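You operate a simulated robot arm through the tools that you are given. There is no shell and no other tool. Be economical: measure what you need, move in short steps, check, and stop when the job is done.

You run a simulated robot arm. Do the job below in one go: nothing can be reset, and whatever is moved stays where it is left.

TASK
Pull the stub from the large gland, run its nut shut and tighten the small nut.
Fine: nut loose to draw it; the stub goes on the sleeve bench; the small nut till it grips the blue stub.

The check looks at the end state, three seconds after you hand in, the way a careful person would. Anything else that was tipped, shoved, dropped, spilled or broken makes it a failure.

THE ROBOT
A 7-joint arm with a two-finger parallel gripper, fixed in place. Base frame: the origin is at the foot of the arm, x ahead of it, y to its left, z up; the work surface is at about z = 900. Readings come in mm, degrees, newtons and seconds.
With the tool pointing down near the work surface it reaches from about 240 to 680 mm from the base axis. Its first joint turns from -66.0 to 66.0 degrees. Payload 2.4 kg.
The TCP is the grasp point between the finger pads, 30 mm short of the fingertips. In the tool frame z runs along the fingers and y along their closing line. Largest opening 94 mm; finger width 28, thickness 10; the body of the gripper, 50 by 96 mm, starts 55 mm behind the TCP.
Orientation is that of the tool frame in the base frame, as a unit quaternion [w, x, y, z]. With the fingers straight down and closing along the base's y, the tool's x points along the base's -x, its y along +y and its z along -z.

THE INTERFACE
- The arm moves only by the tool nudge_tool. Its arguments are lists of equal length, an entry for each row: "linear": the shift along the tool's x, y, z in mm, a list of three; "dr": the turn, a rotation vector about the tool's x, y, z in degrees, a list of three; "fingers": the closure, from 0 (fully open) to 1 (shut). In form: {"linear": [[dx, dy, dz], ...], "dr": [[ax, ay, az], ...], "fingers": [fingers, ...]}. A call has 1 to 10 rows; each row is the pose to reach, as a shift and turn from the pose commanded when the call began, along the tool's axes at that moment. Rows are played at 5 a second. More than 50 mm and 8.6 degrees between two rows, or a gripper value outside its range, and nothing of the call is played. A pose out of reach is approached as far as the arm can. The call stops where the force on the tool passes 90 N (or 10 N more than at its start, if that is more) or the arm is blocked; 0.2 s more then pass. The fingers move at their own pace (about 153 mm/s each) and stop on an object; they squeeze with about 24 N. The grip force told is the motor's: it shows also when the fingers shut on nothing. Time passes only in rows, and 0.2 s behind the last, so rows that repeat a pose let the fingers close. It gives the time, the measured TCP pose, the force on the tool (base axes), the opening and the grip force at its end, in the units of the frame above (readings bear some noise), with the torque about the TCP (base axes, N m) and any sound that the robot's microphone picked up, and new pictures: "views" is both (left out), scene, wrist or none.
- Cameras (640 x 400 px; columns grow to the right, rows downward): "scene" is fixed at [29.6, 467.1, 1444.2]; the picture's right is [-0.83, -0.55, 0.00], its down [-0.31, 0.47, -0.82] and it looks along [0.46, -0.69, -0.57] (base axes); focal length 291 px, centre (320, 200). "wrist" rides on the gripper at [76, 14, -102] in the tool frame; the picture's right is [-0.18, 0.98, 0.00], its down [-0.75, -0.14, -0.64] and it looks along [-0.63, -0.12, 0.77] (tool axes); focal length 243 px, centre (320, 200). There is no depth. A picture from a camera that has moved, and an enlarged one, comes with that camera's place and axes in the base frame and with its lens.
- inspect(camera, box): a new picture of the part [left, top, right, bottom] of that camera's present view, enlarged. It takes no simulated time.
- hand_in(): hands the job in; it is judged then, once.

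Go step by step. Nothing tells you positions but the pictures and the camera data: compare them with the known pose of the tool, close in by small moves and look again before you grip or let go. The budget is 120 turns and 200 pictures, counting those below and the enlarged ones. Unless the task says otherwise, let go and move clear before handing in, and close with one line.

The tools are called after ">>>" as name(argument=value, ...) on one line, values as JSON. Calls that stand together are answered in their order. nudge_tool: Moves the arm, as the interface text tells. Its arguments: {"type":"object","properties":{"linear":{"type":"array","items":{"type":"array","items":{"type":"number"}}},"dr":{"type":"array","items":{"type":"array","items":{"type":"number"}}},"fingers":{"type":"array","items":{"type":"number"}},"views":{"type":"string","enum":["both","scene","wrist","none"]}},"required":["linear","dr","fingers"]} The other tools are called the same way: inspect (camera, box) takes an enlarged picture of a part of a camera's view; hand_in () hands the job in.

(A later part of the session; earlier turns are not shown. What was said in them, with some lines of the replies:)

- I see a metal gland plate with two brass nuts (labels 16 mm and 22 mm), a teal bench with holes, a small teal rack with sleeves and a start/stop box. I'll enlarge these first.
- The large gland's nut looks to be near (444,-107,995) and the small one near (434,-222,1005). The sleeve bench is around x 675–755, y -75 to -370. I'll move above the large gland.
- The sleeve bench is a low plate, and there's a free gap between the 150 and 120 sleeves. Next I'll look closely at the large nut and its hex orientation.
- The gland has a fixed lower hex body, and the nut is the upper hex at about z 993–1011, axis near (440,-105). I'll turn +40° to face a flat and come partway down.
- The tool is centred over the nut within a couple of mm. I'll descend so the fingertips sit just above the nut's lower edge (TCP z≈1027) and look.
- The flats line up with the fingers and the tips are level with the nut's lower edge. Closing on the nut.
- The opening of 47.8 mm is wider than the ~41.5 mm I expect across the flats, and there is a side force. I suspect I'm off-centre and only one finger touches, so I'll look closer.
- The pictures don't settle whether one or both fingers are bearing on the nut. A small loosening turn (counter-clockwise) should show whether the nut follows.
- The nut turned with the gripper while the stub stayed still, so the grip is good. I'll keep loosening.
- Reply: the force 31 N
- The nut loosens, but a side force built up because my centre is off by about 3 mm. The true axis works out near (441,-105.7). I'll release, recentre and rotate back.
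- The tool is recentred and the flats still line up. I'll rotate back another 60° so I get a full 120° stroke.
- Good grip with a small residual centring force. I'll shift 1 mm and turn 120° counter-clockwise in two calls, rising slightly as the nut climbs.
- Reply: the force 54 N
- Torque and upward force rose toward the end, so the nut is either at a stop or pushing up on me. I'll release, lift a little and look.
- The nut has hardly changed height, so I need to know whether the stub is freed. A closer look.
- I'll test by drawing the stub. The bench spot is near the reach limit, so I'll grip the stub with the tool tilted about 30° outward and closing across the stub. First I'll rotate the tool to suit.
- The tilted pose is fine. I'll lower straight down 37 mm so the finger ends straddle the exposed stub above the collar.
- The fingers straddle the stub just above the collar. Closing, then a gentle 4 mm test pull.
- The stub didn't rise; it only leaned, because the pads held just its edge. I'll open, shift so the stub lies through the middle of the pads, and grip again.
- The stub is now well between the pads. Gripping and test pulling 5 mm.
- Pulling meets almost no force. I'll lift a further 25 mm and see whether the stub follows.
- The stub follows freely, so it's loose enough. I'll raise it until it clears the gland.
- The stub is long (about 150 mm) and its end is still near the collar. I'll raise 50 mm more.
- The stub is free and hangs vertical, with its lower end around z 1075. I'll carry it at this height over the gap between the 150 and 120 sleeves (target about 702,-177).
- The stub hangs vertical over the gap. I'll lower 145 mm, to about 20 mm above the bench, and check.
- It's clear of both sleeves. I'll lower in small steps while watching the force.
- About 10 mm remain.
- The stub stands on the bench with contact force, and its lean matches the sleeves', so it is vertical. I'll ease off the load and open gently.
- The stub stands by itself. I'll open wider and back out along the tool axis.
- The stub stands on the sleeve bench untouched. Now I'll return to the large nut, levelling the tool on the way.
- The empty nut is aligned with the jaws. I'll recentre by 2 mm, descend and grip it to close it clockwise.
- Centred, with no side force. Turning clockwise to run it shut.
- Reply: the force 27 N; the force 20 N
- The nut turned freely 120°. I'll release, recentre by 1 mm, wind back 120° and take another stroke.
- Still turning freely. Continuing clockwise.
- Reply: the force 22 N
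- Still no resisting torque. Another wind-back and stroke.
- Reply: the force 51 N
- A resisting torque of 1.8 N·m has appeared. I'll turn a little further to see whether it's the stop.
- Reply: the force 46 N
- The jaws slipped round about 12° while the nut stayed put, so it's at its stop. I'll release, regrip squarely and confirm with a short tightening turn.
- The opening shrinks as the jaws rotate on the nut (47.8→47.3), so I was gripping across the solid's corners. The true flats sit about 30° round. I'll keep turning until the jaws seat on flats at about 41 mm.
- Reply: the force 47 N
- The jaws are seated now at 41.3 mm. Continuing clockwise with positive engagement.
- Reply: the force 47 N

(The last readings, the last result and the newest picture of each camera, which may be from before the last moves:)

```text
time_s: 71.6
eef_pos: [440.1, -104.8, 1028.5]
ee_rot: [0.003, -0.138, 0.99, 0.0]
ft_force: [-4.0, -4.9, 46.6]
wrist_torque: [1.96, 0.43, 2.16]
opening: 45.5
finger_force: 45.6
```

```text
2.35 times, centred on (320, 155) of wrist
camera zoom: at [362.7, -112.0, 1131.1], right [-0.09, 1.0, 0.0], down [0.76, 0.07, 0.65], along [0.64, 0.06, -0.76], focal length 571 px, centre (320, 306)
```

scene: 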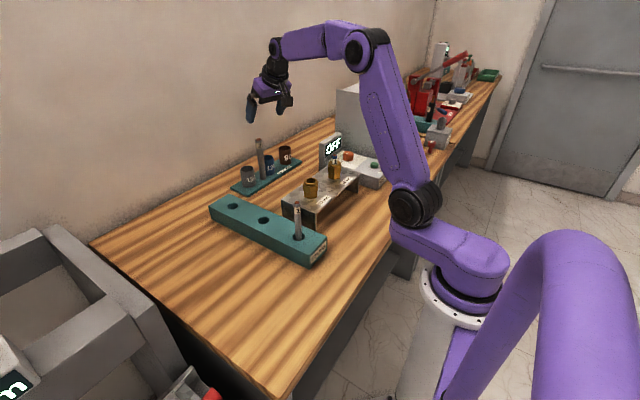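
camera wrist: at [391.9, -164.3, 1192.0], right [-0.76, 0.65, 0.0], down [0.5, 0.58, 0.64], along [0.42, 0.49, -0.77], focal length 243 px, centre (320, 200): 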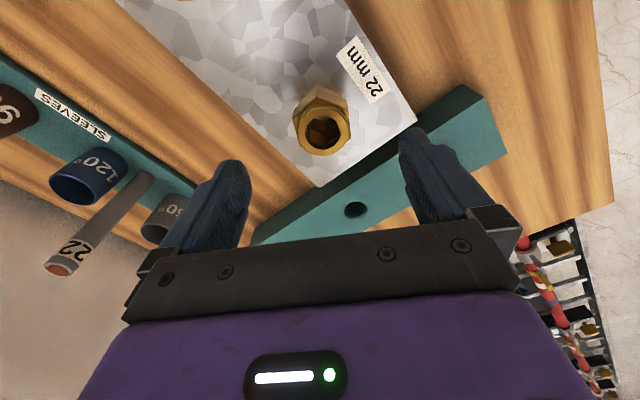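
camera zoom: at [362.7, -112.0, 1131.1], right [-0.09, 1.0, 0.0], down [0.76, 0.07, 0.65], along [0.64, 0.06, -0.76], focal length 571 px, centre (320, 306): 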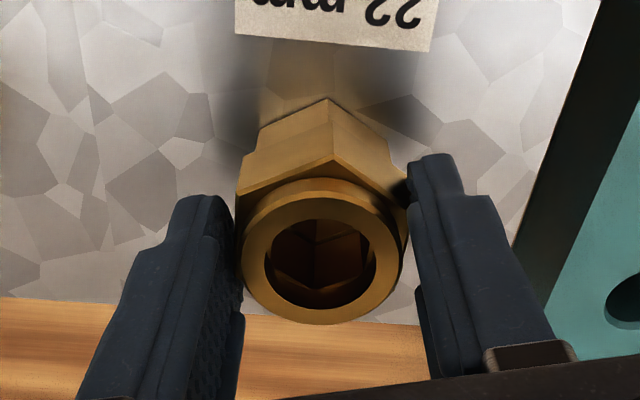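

With positive engagement the nut gives 2.2 N·m and doesn't move, so it is shut. I'll relax, release and lift.

>>> nudge_tool(linear=[[0, 0, 0], [0, 0, 0], [0, 0, 0], [0, 0, 0], [0, 0, -25], [0, 0, -50], [0, 0, -80]], dr=[[0, 0, -7], [0, 0, -14], [0, 0, -14], [0, 0, -14], [0, 0, -10], [0, 0, -5], [0, 0, 0]], fingers=[1, 1, 0, 0, 0, 0, 0], views="both")

>>> inspect(camera="scene", box=[290, 150, 350, 210])

>>> inspect(camera="wrist", box=[130, 30, 400, 180])

```text
time_s: 73.2
eef_pos: [440.2, -104.7, 1108.1]
ee_rot: [0.0, -0.136, 0.991, -0.001]
ft_force: [-0.7, 0.1, -0.3]
wrist_torque: [0.01, 0.0, 0.0]
opening: 94.0
finger_force: 0.0
camera wrist: at [363.3, -111.3, 1210.8], right [-0.09, 1.0, 0.0], down [0.76, 0.07, 0.64], along [0.64, 0.06, -0.77], focal length 243 px, centre (320, 200)
```

scene: 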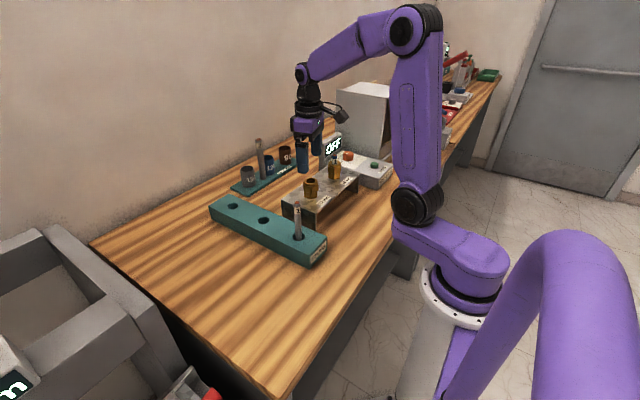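
wrist: 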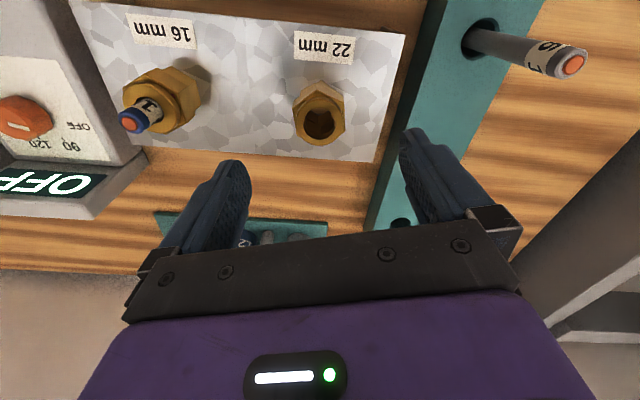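

```text
6.67 times, centred on (320, 180) of scene
camera zoom: at [29.6, 467.1, 1444.2], right [-0.83, -0.55, 0.0], down [-0.31, 0.47, -0.82], along [0.46, -0.69, -0.57], focal length 1939 px, centre (320, 333)
```

zoom: 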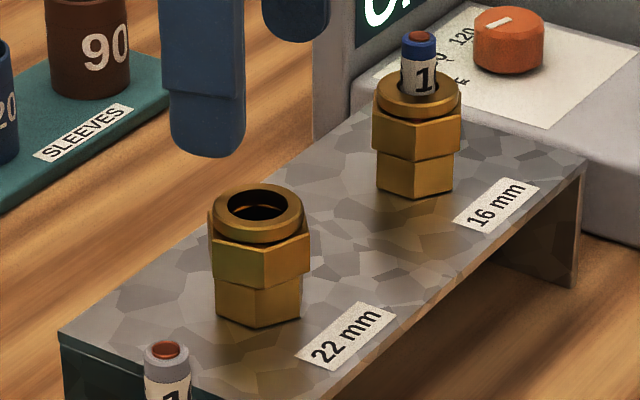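

```text
2.37 times, centred on (265, 105) of wrist
camera zoom: at [363.3, -111.3, 1210.8], right [-0.09, 1.0, 0.0], down [0.76, 0.07, 0.64], along [0.64, 0.06, -0.77], focal length 575 px, centre (450, 425)
```

zoom: 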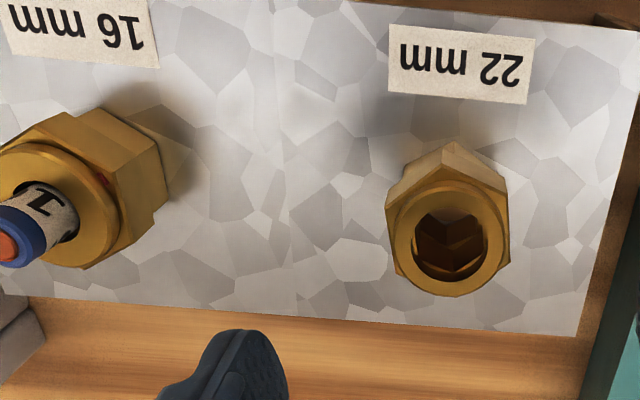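

The large gland is empty with its nut shut. The small nut works out near (438,-234), so I'll move over it.

>>> nudge_tool(linear=[[7.4, -25, 0], [14.8, -50, 0], [22.1, -75, 0], [29.5, -100, 0], [36.9, -124.7, 0]], dr=[[0, 0, 3], [0, 0, 6], [0, 0, 9], [0, 0, 12], [0, 0, 15.6]], fingers=[0, 0, 0, 0, 0], views="wrist")

>>> inspect(camera="wrist", box=[270, 60, 370, 160])

>>> inspect(camera="scene", box=[300, 130, 370, 200])

```text
time_s: 74.4
eef_pos: [436.0, -237.3, 1107.7]
ee_rot: [-0.001, 0.0, 1.0, 0.0]
ft_force: [0.0, -0.6, 0.2]
wrist_torque: [0.0, 0.0, -0.01]
opening: 94.2
finger_force: 0.0
camera wrist: at [361.0, -222.2, 1210.1], right [0.18, 0.98, 0.0], down [0.75, -0.14, 0.64], along [0.63, -0.12, -0.77], focal length 243 px, centre (320, 200)
```

wrist: 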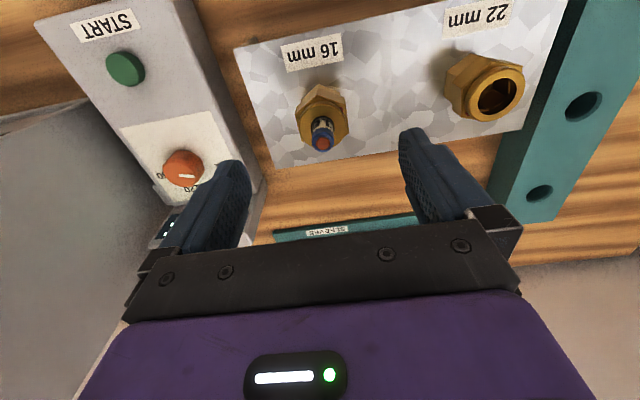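

```text
4.00 times, centred on (320, 110) of wrist
camera zoom: at [361.0, -222.2, 1210.1], right [0.18, 0.98, 0.0], down [0.75, -0.14, 0.64], along [0.63, -0.12, -0.77], focal length 970 px, centre (320, 560)
```

zoom: 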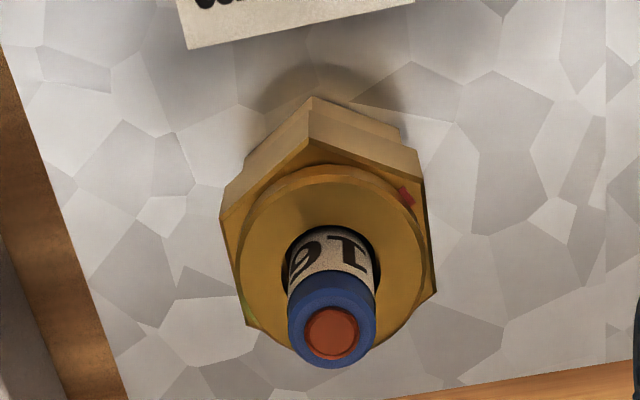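

```text
5.71 times, centred on (335, 165) of scene
camera zoom: at [29.6, 467.1, 1444.2], right [-0.83, -0.55, 0.0], down [-0.31, 0.47, -0.82], along [0.46, -0.69, -0.57], focal length 1662 px, centre (234, 400)
```

zoom: 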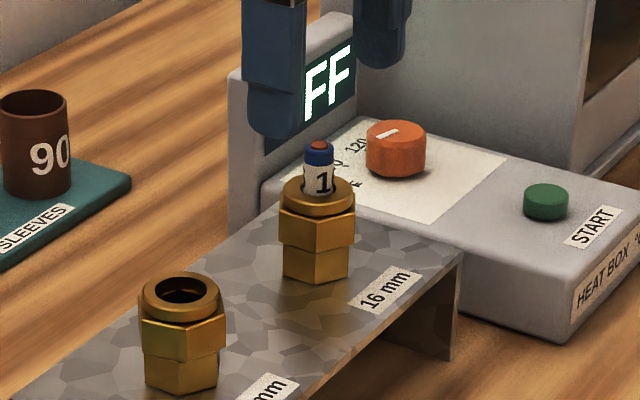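

The small nut sits at the same level. I'll shift 1.5 mm, turn to -30° (where the solid's flats should meet the jaws), descend and grip.

>>> nudge_tool(linear=[[0, 1.5, 15], [0, 1.5, 30], [0, 1.5, 50], [0, 1.5, 78], [0, 1.5, 78]], dr=[[0, 0, -7.5], [0, 0, -15], [0, 0, -22.5], [0, 0, -30], [0, 0, -30]], fingers=[0, 0, 0, 0, 0], views="none")

>>> inspect(camera="scene", box=[310, 145, 360, 190])

>>> inspect(camera="wrist", box=[210, 70, 430, 240])

```text
time_s: 75.6
eef_pos: [438.1, -234.1, 1028.5]
ee_rot: [0.0, -0.26, 0.965, 0.0]
ft_force: [0.1, 0.2, 0.3]
wrist_torque: [0.0, 0.0, -0.02]
opening: 93.9
finger_force: 0.1
```

```text
8.89 times, centred on (335, 168) of scene
camera zoom: at [29.6, 467.1, 1444.2], right [-0.83, -0.55, 0.0], down [-0.31, 0.47, -0.82], along [0.46, -0.69, -0.57], focal length 2586 px, centre (187, 489)
```

zoom: 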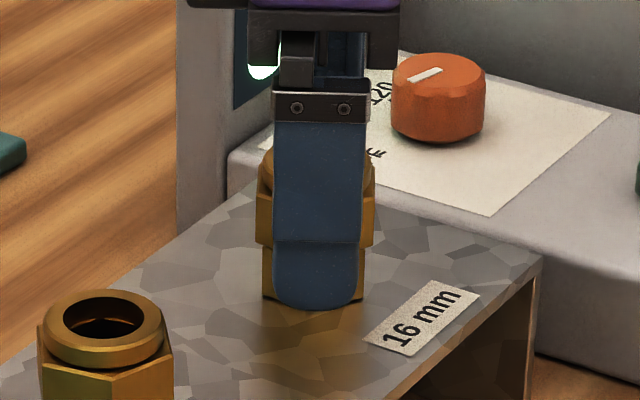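

```text
2.35 times, centred on (320, 155) of wrist
camera zoom: at [365.6, -259.4, 1130.3], right [-0.33, 0.94, 0.0], down [0.72, 0.26, 0.64], along [0.61, 0.21, -0.77], focal length 571 px, centre (320, 306)
```

zoom: 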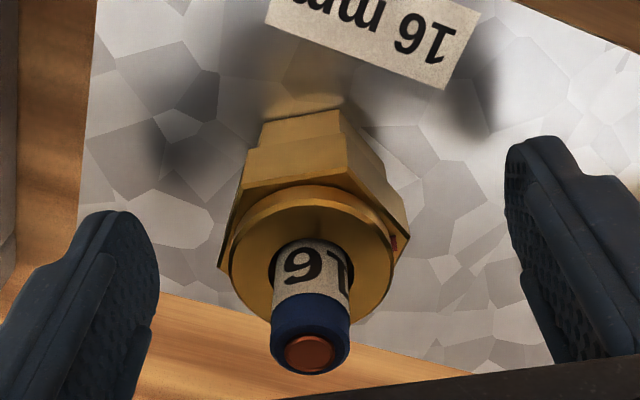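

>>> nudge_tool(linear=[[0, 0, 0], [0, 0, 0], [0, 0, 0]], dr=[[0, 0, 0], [0, 0, 0], [0, 0, 0]], fingers=[1, 1, 1], views="none")

>>> inspect(camera="wrist", box=[210, 70, 430, 240])

```text
time_s: 76.4
eef_pos: [439.1, -234.5, 1028.4]
ee_rot: [0.002, -0.259, 0.966, -0.003]
ft_force: [11.3, -14.1, 5.9]
wrist_torque: [0.2, -0.06, -0.02]
opening: 41.5
finger_force: 44.2
```

```text
2.35 times, centred on (320, 155) of wrist
camera zoom: at [366.1, -260.7, 1131.1], right [-0.33, 0.94, 0.0], down [0.72, 0.26, 0.64], along [0.61, 0.21, -0.76], focal length 571 px, centre (320, 306)
```

zoom: 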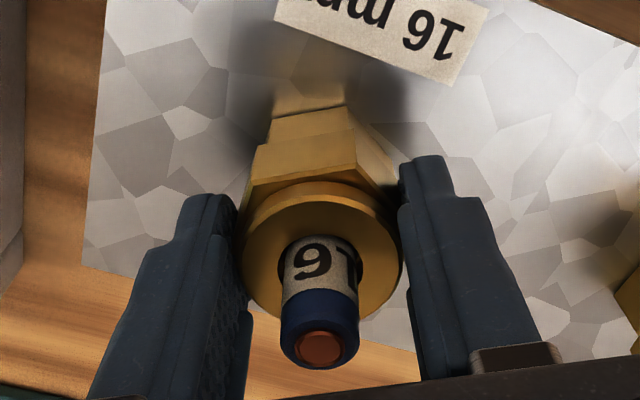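

Seated on the flats at 41.5 mm. I'll recentre 1.8 mm and turn clockwise 30° while watching the torque.

>>> nudge_tool(linear=[[0, -1.8, 0], [0, -1.8, 0], [0, -1.8, 0], [0, -1.8, 0], [0, -1.8, 0], [0, -1.8, 0]], dr=[[0, 0, 0], [0, 0, 6], [0, 0, 12], [0, 0, 18], [0, 0, 24], [0, 0, 30]], fingers=[1, 1, 1, 1, 1, 1], views="none")

>>> inspect(camera="wrist", box=[210, 70, 430, 240])

```text
time_s: 77.8
eef_pos: [439.4, -235.2, 1029.2]
ee_rot: [0.0, 0.0, 1.0, 0.0]
ft_force: [8.6, -3.4, 7.8]
wrist_torque: [-0.71, -0.85, -0.01]
opening: 41.7
finger_force: 44.8
```

```text
2.35 times, centred on (320, 155) of wrist
camera zoom: at [363.3, -220.5, 1131.4], right [0.18, 0.98, 0.0], down [0.75, -0.14, 0.64], along [0.63, -0.12, -0.77], focal length 571 px, centre (320, 306)
```

zoom: 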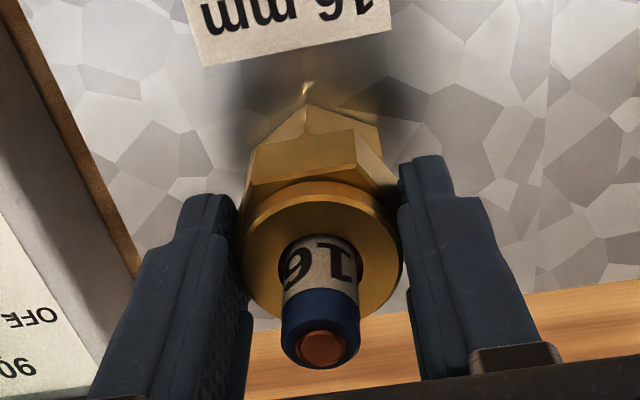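

The nut follows freely. Continuing clockwise 60°.

>>> nudge_tool(linear=[[0, 0, 0], [0, 0, 0], [0, 0, 0], [0, 0, 0], [0, 0, 0], [0, 0, 0], [0, 0, 0], [0, 0, 0], [0, 0, 0], [0, 0, 0]], dr=[[0, 0, 6], [0, 0, 12], [0, 0, 18], [0, 0, 24], [0, 0, 30], [0, 0, 36], [0, 0, 42], [0, 0, 48], [0, 0, 54], [0, 0, 60]], fingers=[1, 1, 1, 1, 1, 1, 1, 1, 1, 1], views="none")

>>> inspect(camera="wrist", box=[210, 70, 430, 240])

```text
time_s: 80.0
eef_pos: [440.3, -234.3, 1028.8]
ee_rot: [0.0, 0.501, 0.866, 0.0]
ft_force: [15.8, 0.5, -10.5]
wrist_torque: [-0.63, -0.02, 0.05]
opening: 41.7
finger_force: 44.9
```

```text
2.35 times, centred on (320, 155) of wrist
camera zoom: at [414.5, -161.0, 1131.6], right [0.94, 0.33, 0.0], down [0.25, -0.72, 0.64], along [0.21, -0.61, -0.77], focal length 571 px, centre (320, 306)
```

zoom: 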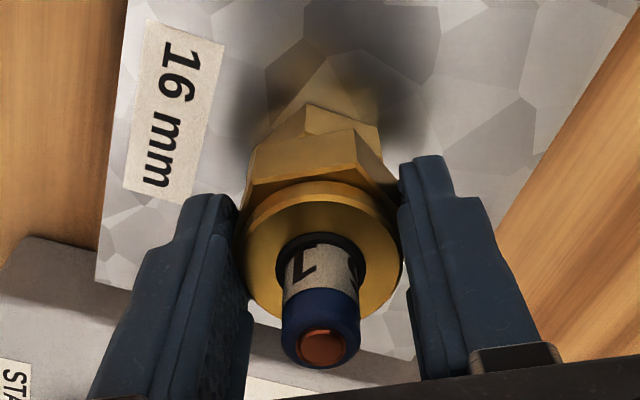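

Turned 90° so far with no resistance. Wind back and take another 120° stroke.

>>> nudge_tool(linear=[[0, 0, 0], [0, 0, 0], [-0.7, 1.3, 0], [-0.7, 1.3, 0], [-0.7, 1.3, 0], [-0.7, 1.3, 0], [-0.7, 1.3, 0], [-0.7, 1.3, 0], [-0.7, 1.3, 0], [-0.7, 1.3, 0]], dr=[[0, 0, 0], [0, 0, 0], [0, 0, -8], [0, 0, -16], [0, 0, -24], [0, 0, -32], [0, 0, -40], [0, 0, -48], [0, 0, -56], [0, 0, -60]], fingers=[0.2, 0.2, 0.2, 0.2, 0.2, 0.2, 0.2, 0.2, 0.2, 0.2], views="none")

>>> nudge_tool(linear=[[0, 0, 0], [0, 0, 0], [0, 0, 0], [0, 0, 0], [0, 0, 0], [0, 0, 0], [0, 0, 0], [0, 0, 0], [0, 0, 0], [0, 0, 0]], dr=[[0, 0, -8], [0, 0, -16], [0, 0, -24], [0, 0, -32], [0, 0, -40], [0, 0, -48], [0, 0, -56], [0, 0, -60], [0, 0, -60], [0, 0, -60]], fingers=[0.2, 0.2, 0.2, 0.2, 0.2, 0.2, 0.2, 1, 1, 1], views="none")

>>> nudge_tool(linear=[[0, 0, 0], [0, 0, 0], [0, 0, 0], [0, 0, 0], [0, 0, 0], [0, 0, 0]], dr=[[0, 0, 5], [0, 0, 10], [0, 0, 15], [0, 0, 20], [0, 0, 25], [0, 0, 30]], fingers=[1, 1, 1, 1, 1, 1], views="none")

>>> inspect(camera="wrist", box=[210, 70, 430, 240])

```text
time_s: 82.2
eef_pos: [439.2, -234.6, 1029.4]
ee_rot: [0.0, -0.003, 1.0, 0.001]
ft_force: [-0.2, 0.5, 0.0]
wrist_torque: [0.0, 0.01, 0.0]
opening: 75.1
finger_force: 0.1
```

```text
time_s: 84.4
eef_pos: [439.2, -234.9, 1029.3]
ee_rot: [0.0, -0.501, 0.865, 0.0]
ft_force: [6.3, -3.9, -5.8]
wrist_torque: [0.12, 0.09, -0.03]
opening: 41.5
finger_force: 45.4
```

```text
time_s: 85.8
eef_pos: [440.1, -234.7, 1029.3]
ee_rot: [0.0, -0.259, 0.966, 0.0]
ft_force: [5.5, -5.3, 4.6]
wrist_torque: [0.26, 0.31, 1.28]
opening: 46.9
finger_force: 45.5
```

```text
2.35 times, centred on (320, 155) of wrist
camera zoom: at [367.2, -260.8, 1132.2], right [-0.33, 0.94, 0.0], down [0.72, 0.25, 0.64], along [0.61, 0.21, -0.77], focal length 571 px, centre (320, 306)
```

zoom: 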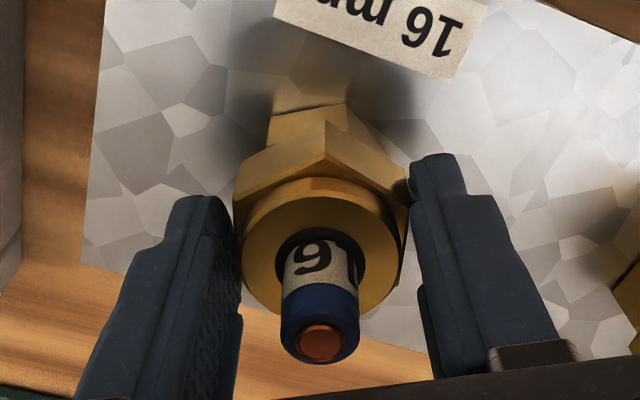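

The torque jumped to 1.3 N·m and the jaws cammed about 19°, so the nut has started to grip after roughly 100° in all. I'll regrip squarely and try a bit more.

>>> nudge_tool(linear=[[0, 0, 0], [0, 0, 0], [0, 0, 0], [0, 0, 0], [0, 0, 0], [0, 0, 0], [0, 0, 0]], dr=[[0, 0, 0], [0, 0, -6], [0, 0, -12], [0, 0, -19], [0, 0, -19], [0, 0, -19], [0, 0, -19]], fingers=[0.4, 0.4, 0.4, 0.4, 1, 1, 1], views="none")

>>> nudge_tool(linear=[[0, 0, 0], [0, 0, 0], [0, 0, 0], [0, 0, 0]], dr=[[0, 0, 3], [0, 0, 6], [0, 0, 9], [0, 0, 12]], fingers=[1, 1, 1, 1], views="none")

>>> inspect(camera="wrist", box=[210, 70, 430, 240])

```text
time_s: 87.4
eef_pos: [441.2, -234.1, 1028.8]
ee_rot: [-0.001, -0.415, 0.91, 0.0]
ft_force: [4.6, -1.8, -4.2]
wrist_torque: [0.19, -0.06, -0.02]
opening: 41.4
finger_force: 45.1
```

```text
time_s: 88.4
eef_pos: [440.2, -235.0, 1029.2]
ee_rot: [0.0, -0.318, 0.948, 0.0]
ft_force: [-3.6, 1.3, 0.2]
wrist_torque: [-0.43, -0.45, 1.52]
opening: 44.7
finger_force: 44.9
```

```text
2.35 times, centred on (320, 155) of wrist
camera zoom: at [371.6, -269.3, 1132.1], right [-0.45, 0.89, 0.0], down [0.69, 0.34, 0.64], along [0.57, 0.29, -0.77], focal length 571 px, centre (320, 306)
```

zoom: 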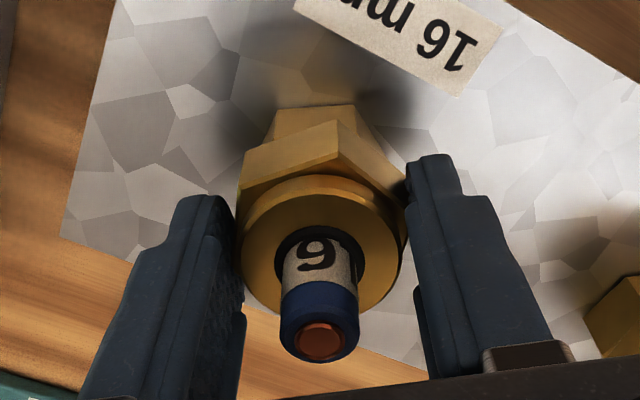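

The nut is now essentially solid (1.5 N·m with the jaws camming). I'll give one last firm nip, then release without turning back and lift clear.

>>> nudge_tool(linear=[[0, 0, 0], [0, 0, 0], [0, 0, 0]], dr=[[0, 0, 3], [0, 0, 5], [0, 0, 5]], fingers=[1, 1, 1], views="none")

>>> nudge_tool(linear=[[0, 0, 0], [0, 0, 0], [0, 0, -25], [0, 0, -55], [0, 0, -80]], dr=[[0, 0, 0], [0, 0, 0], [0, 0, 0], [0, 0, 0], [0, 0, 0]], fingers=[0.2, 0, 0, 0, 0], views="both")

>>> inspect(camera="scene", box=[220, 120, 380, 220])

>>> inspect(camera="wrist", box=[260, 60, 380, 160])

```text
time_s: 89.2
eef_pos: [440.4, -234.2, 1029.4]
ee_rot: [0.001, -0.275, 0.961, 0.0]
ft_force: [1.3, -2.0, -1.1]
wrist_torque: [0.42, 0.16, 1.31]
opening: 46.2
finger_force: 44.8
```

```text
time_s: 90.4
eef_pos: [440.5, -236.7, 1109.1]
ee_rot: [0.001, -0.277, 0.961, 0.0]
ft_force: [-0.2, 1.0, 0.3]
wrist_torque: [0.03, -0.02, -0.01]
opening: 93.7
finger_force: 0.1
camera wrist: at [368.4, -264.3, 1211.4], right [-0.37, 0.93, 0.0], down [0.71, 0.28, 0.64], along [0.6, 0.23, -0.77], focal length 243 px, centre (320, 200)
```

scene: 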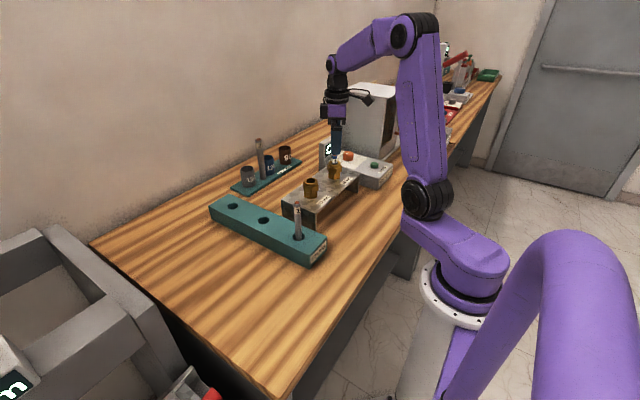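
wrist: 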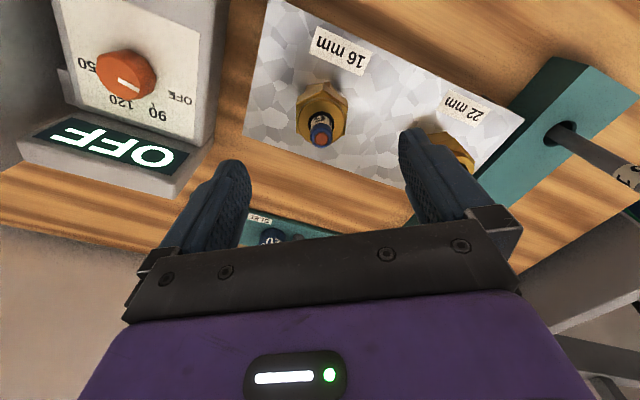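

```text
4.00 times, centred on (300, 170) of scene
camera zoom: at [29.6, 467.1, 1444.2], right [-0.83, -0.55, 0.0], down [-0.31, 0.47, -0.82], along [0.46, -0.69, -0.57], focal length 1164 px, centre (400, 320)
```

zoom: 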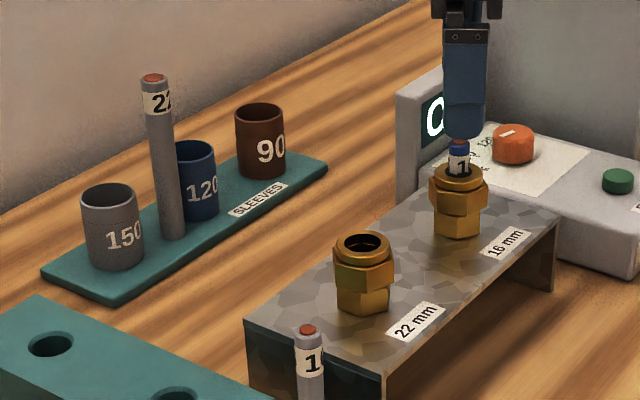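

```text
4.00 times, centred on (320, 110) of wrist
camera zoom: at [368.4, -264.3, 1211.4], right [-0.37, 0.93, 0.0], down [0.71, 0.28, 0.64], along [0.6, 0.23, -0.77], focal length 970 px, centre (320, 560)
```

zoom: 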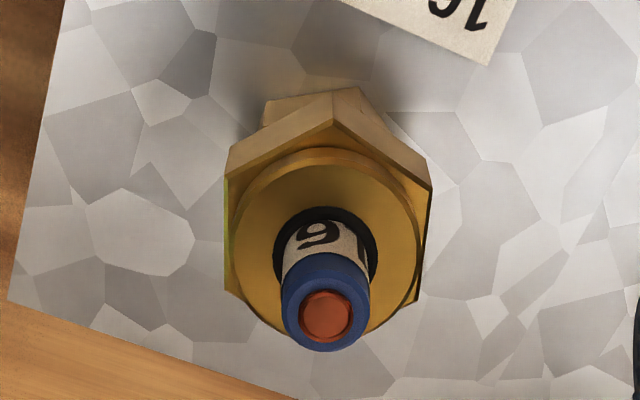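

The black seal has closed evenly round the blue stub, the large nut is shut and empty, and the 22 mm stub stands on the sleeve bench with everything else in place. The arm is clear, so I'm handing in.

>>> hand_in()

```text
The job is handed in.
```

The job is handed in: the stub from the large gland stands on the sleeve bench, the large nut is run shut to its stop, and the small nut is tightened until it held solid on the blue stub (I did not tug the stub to test it).
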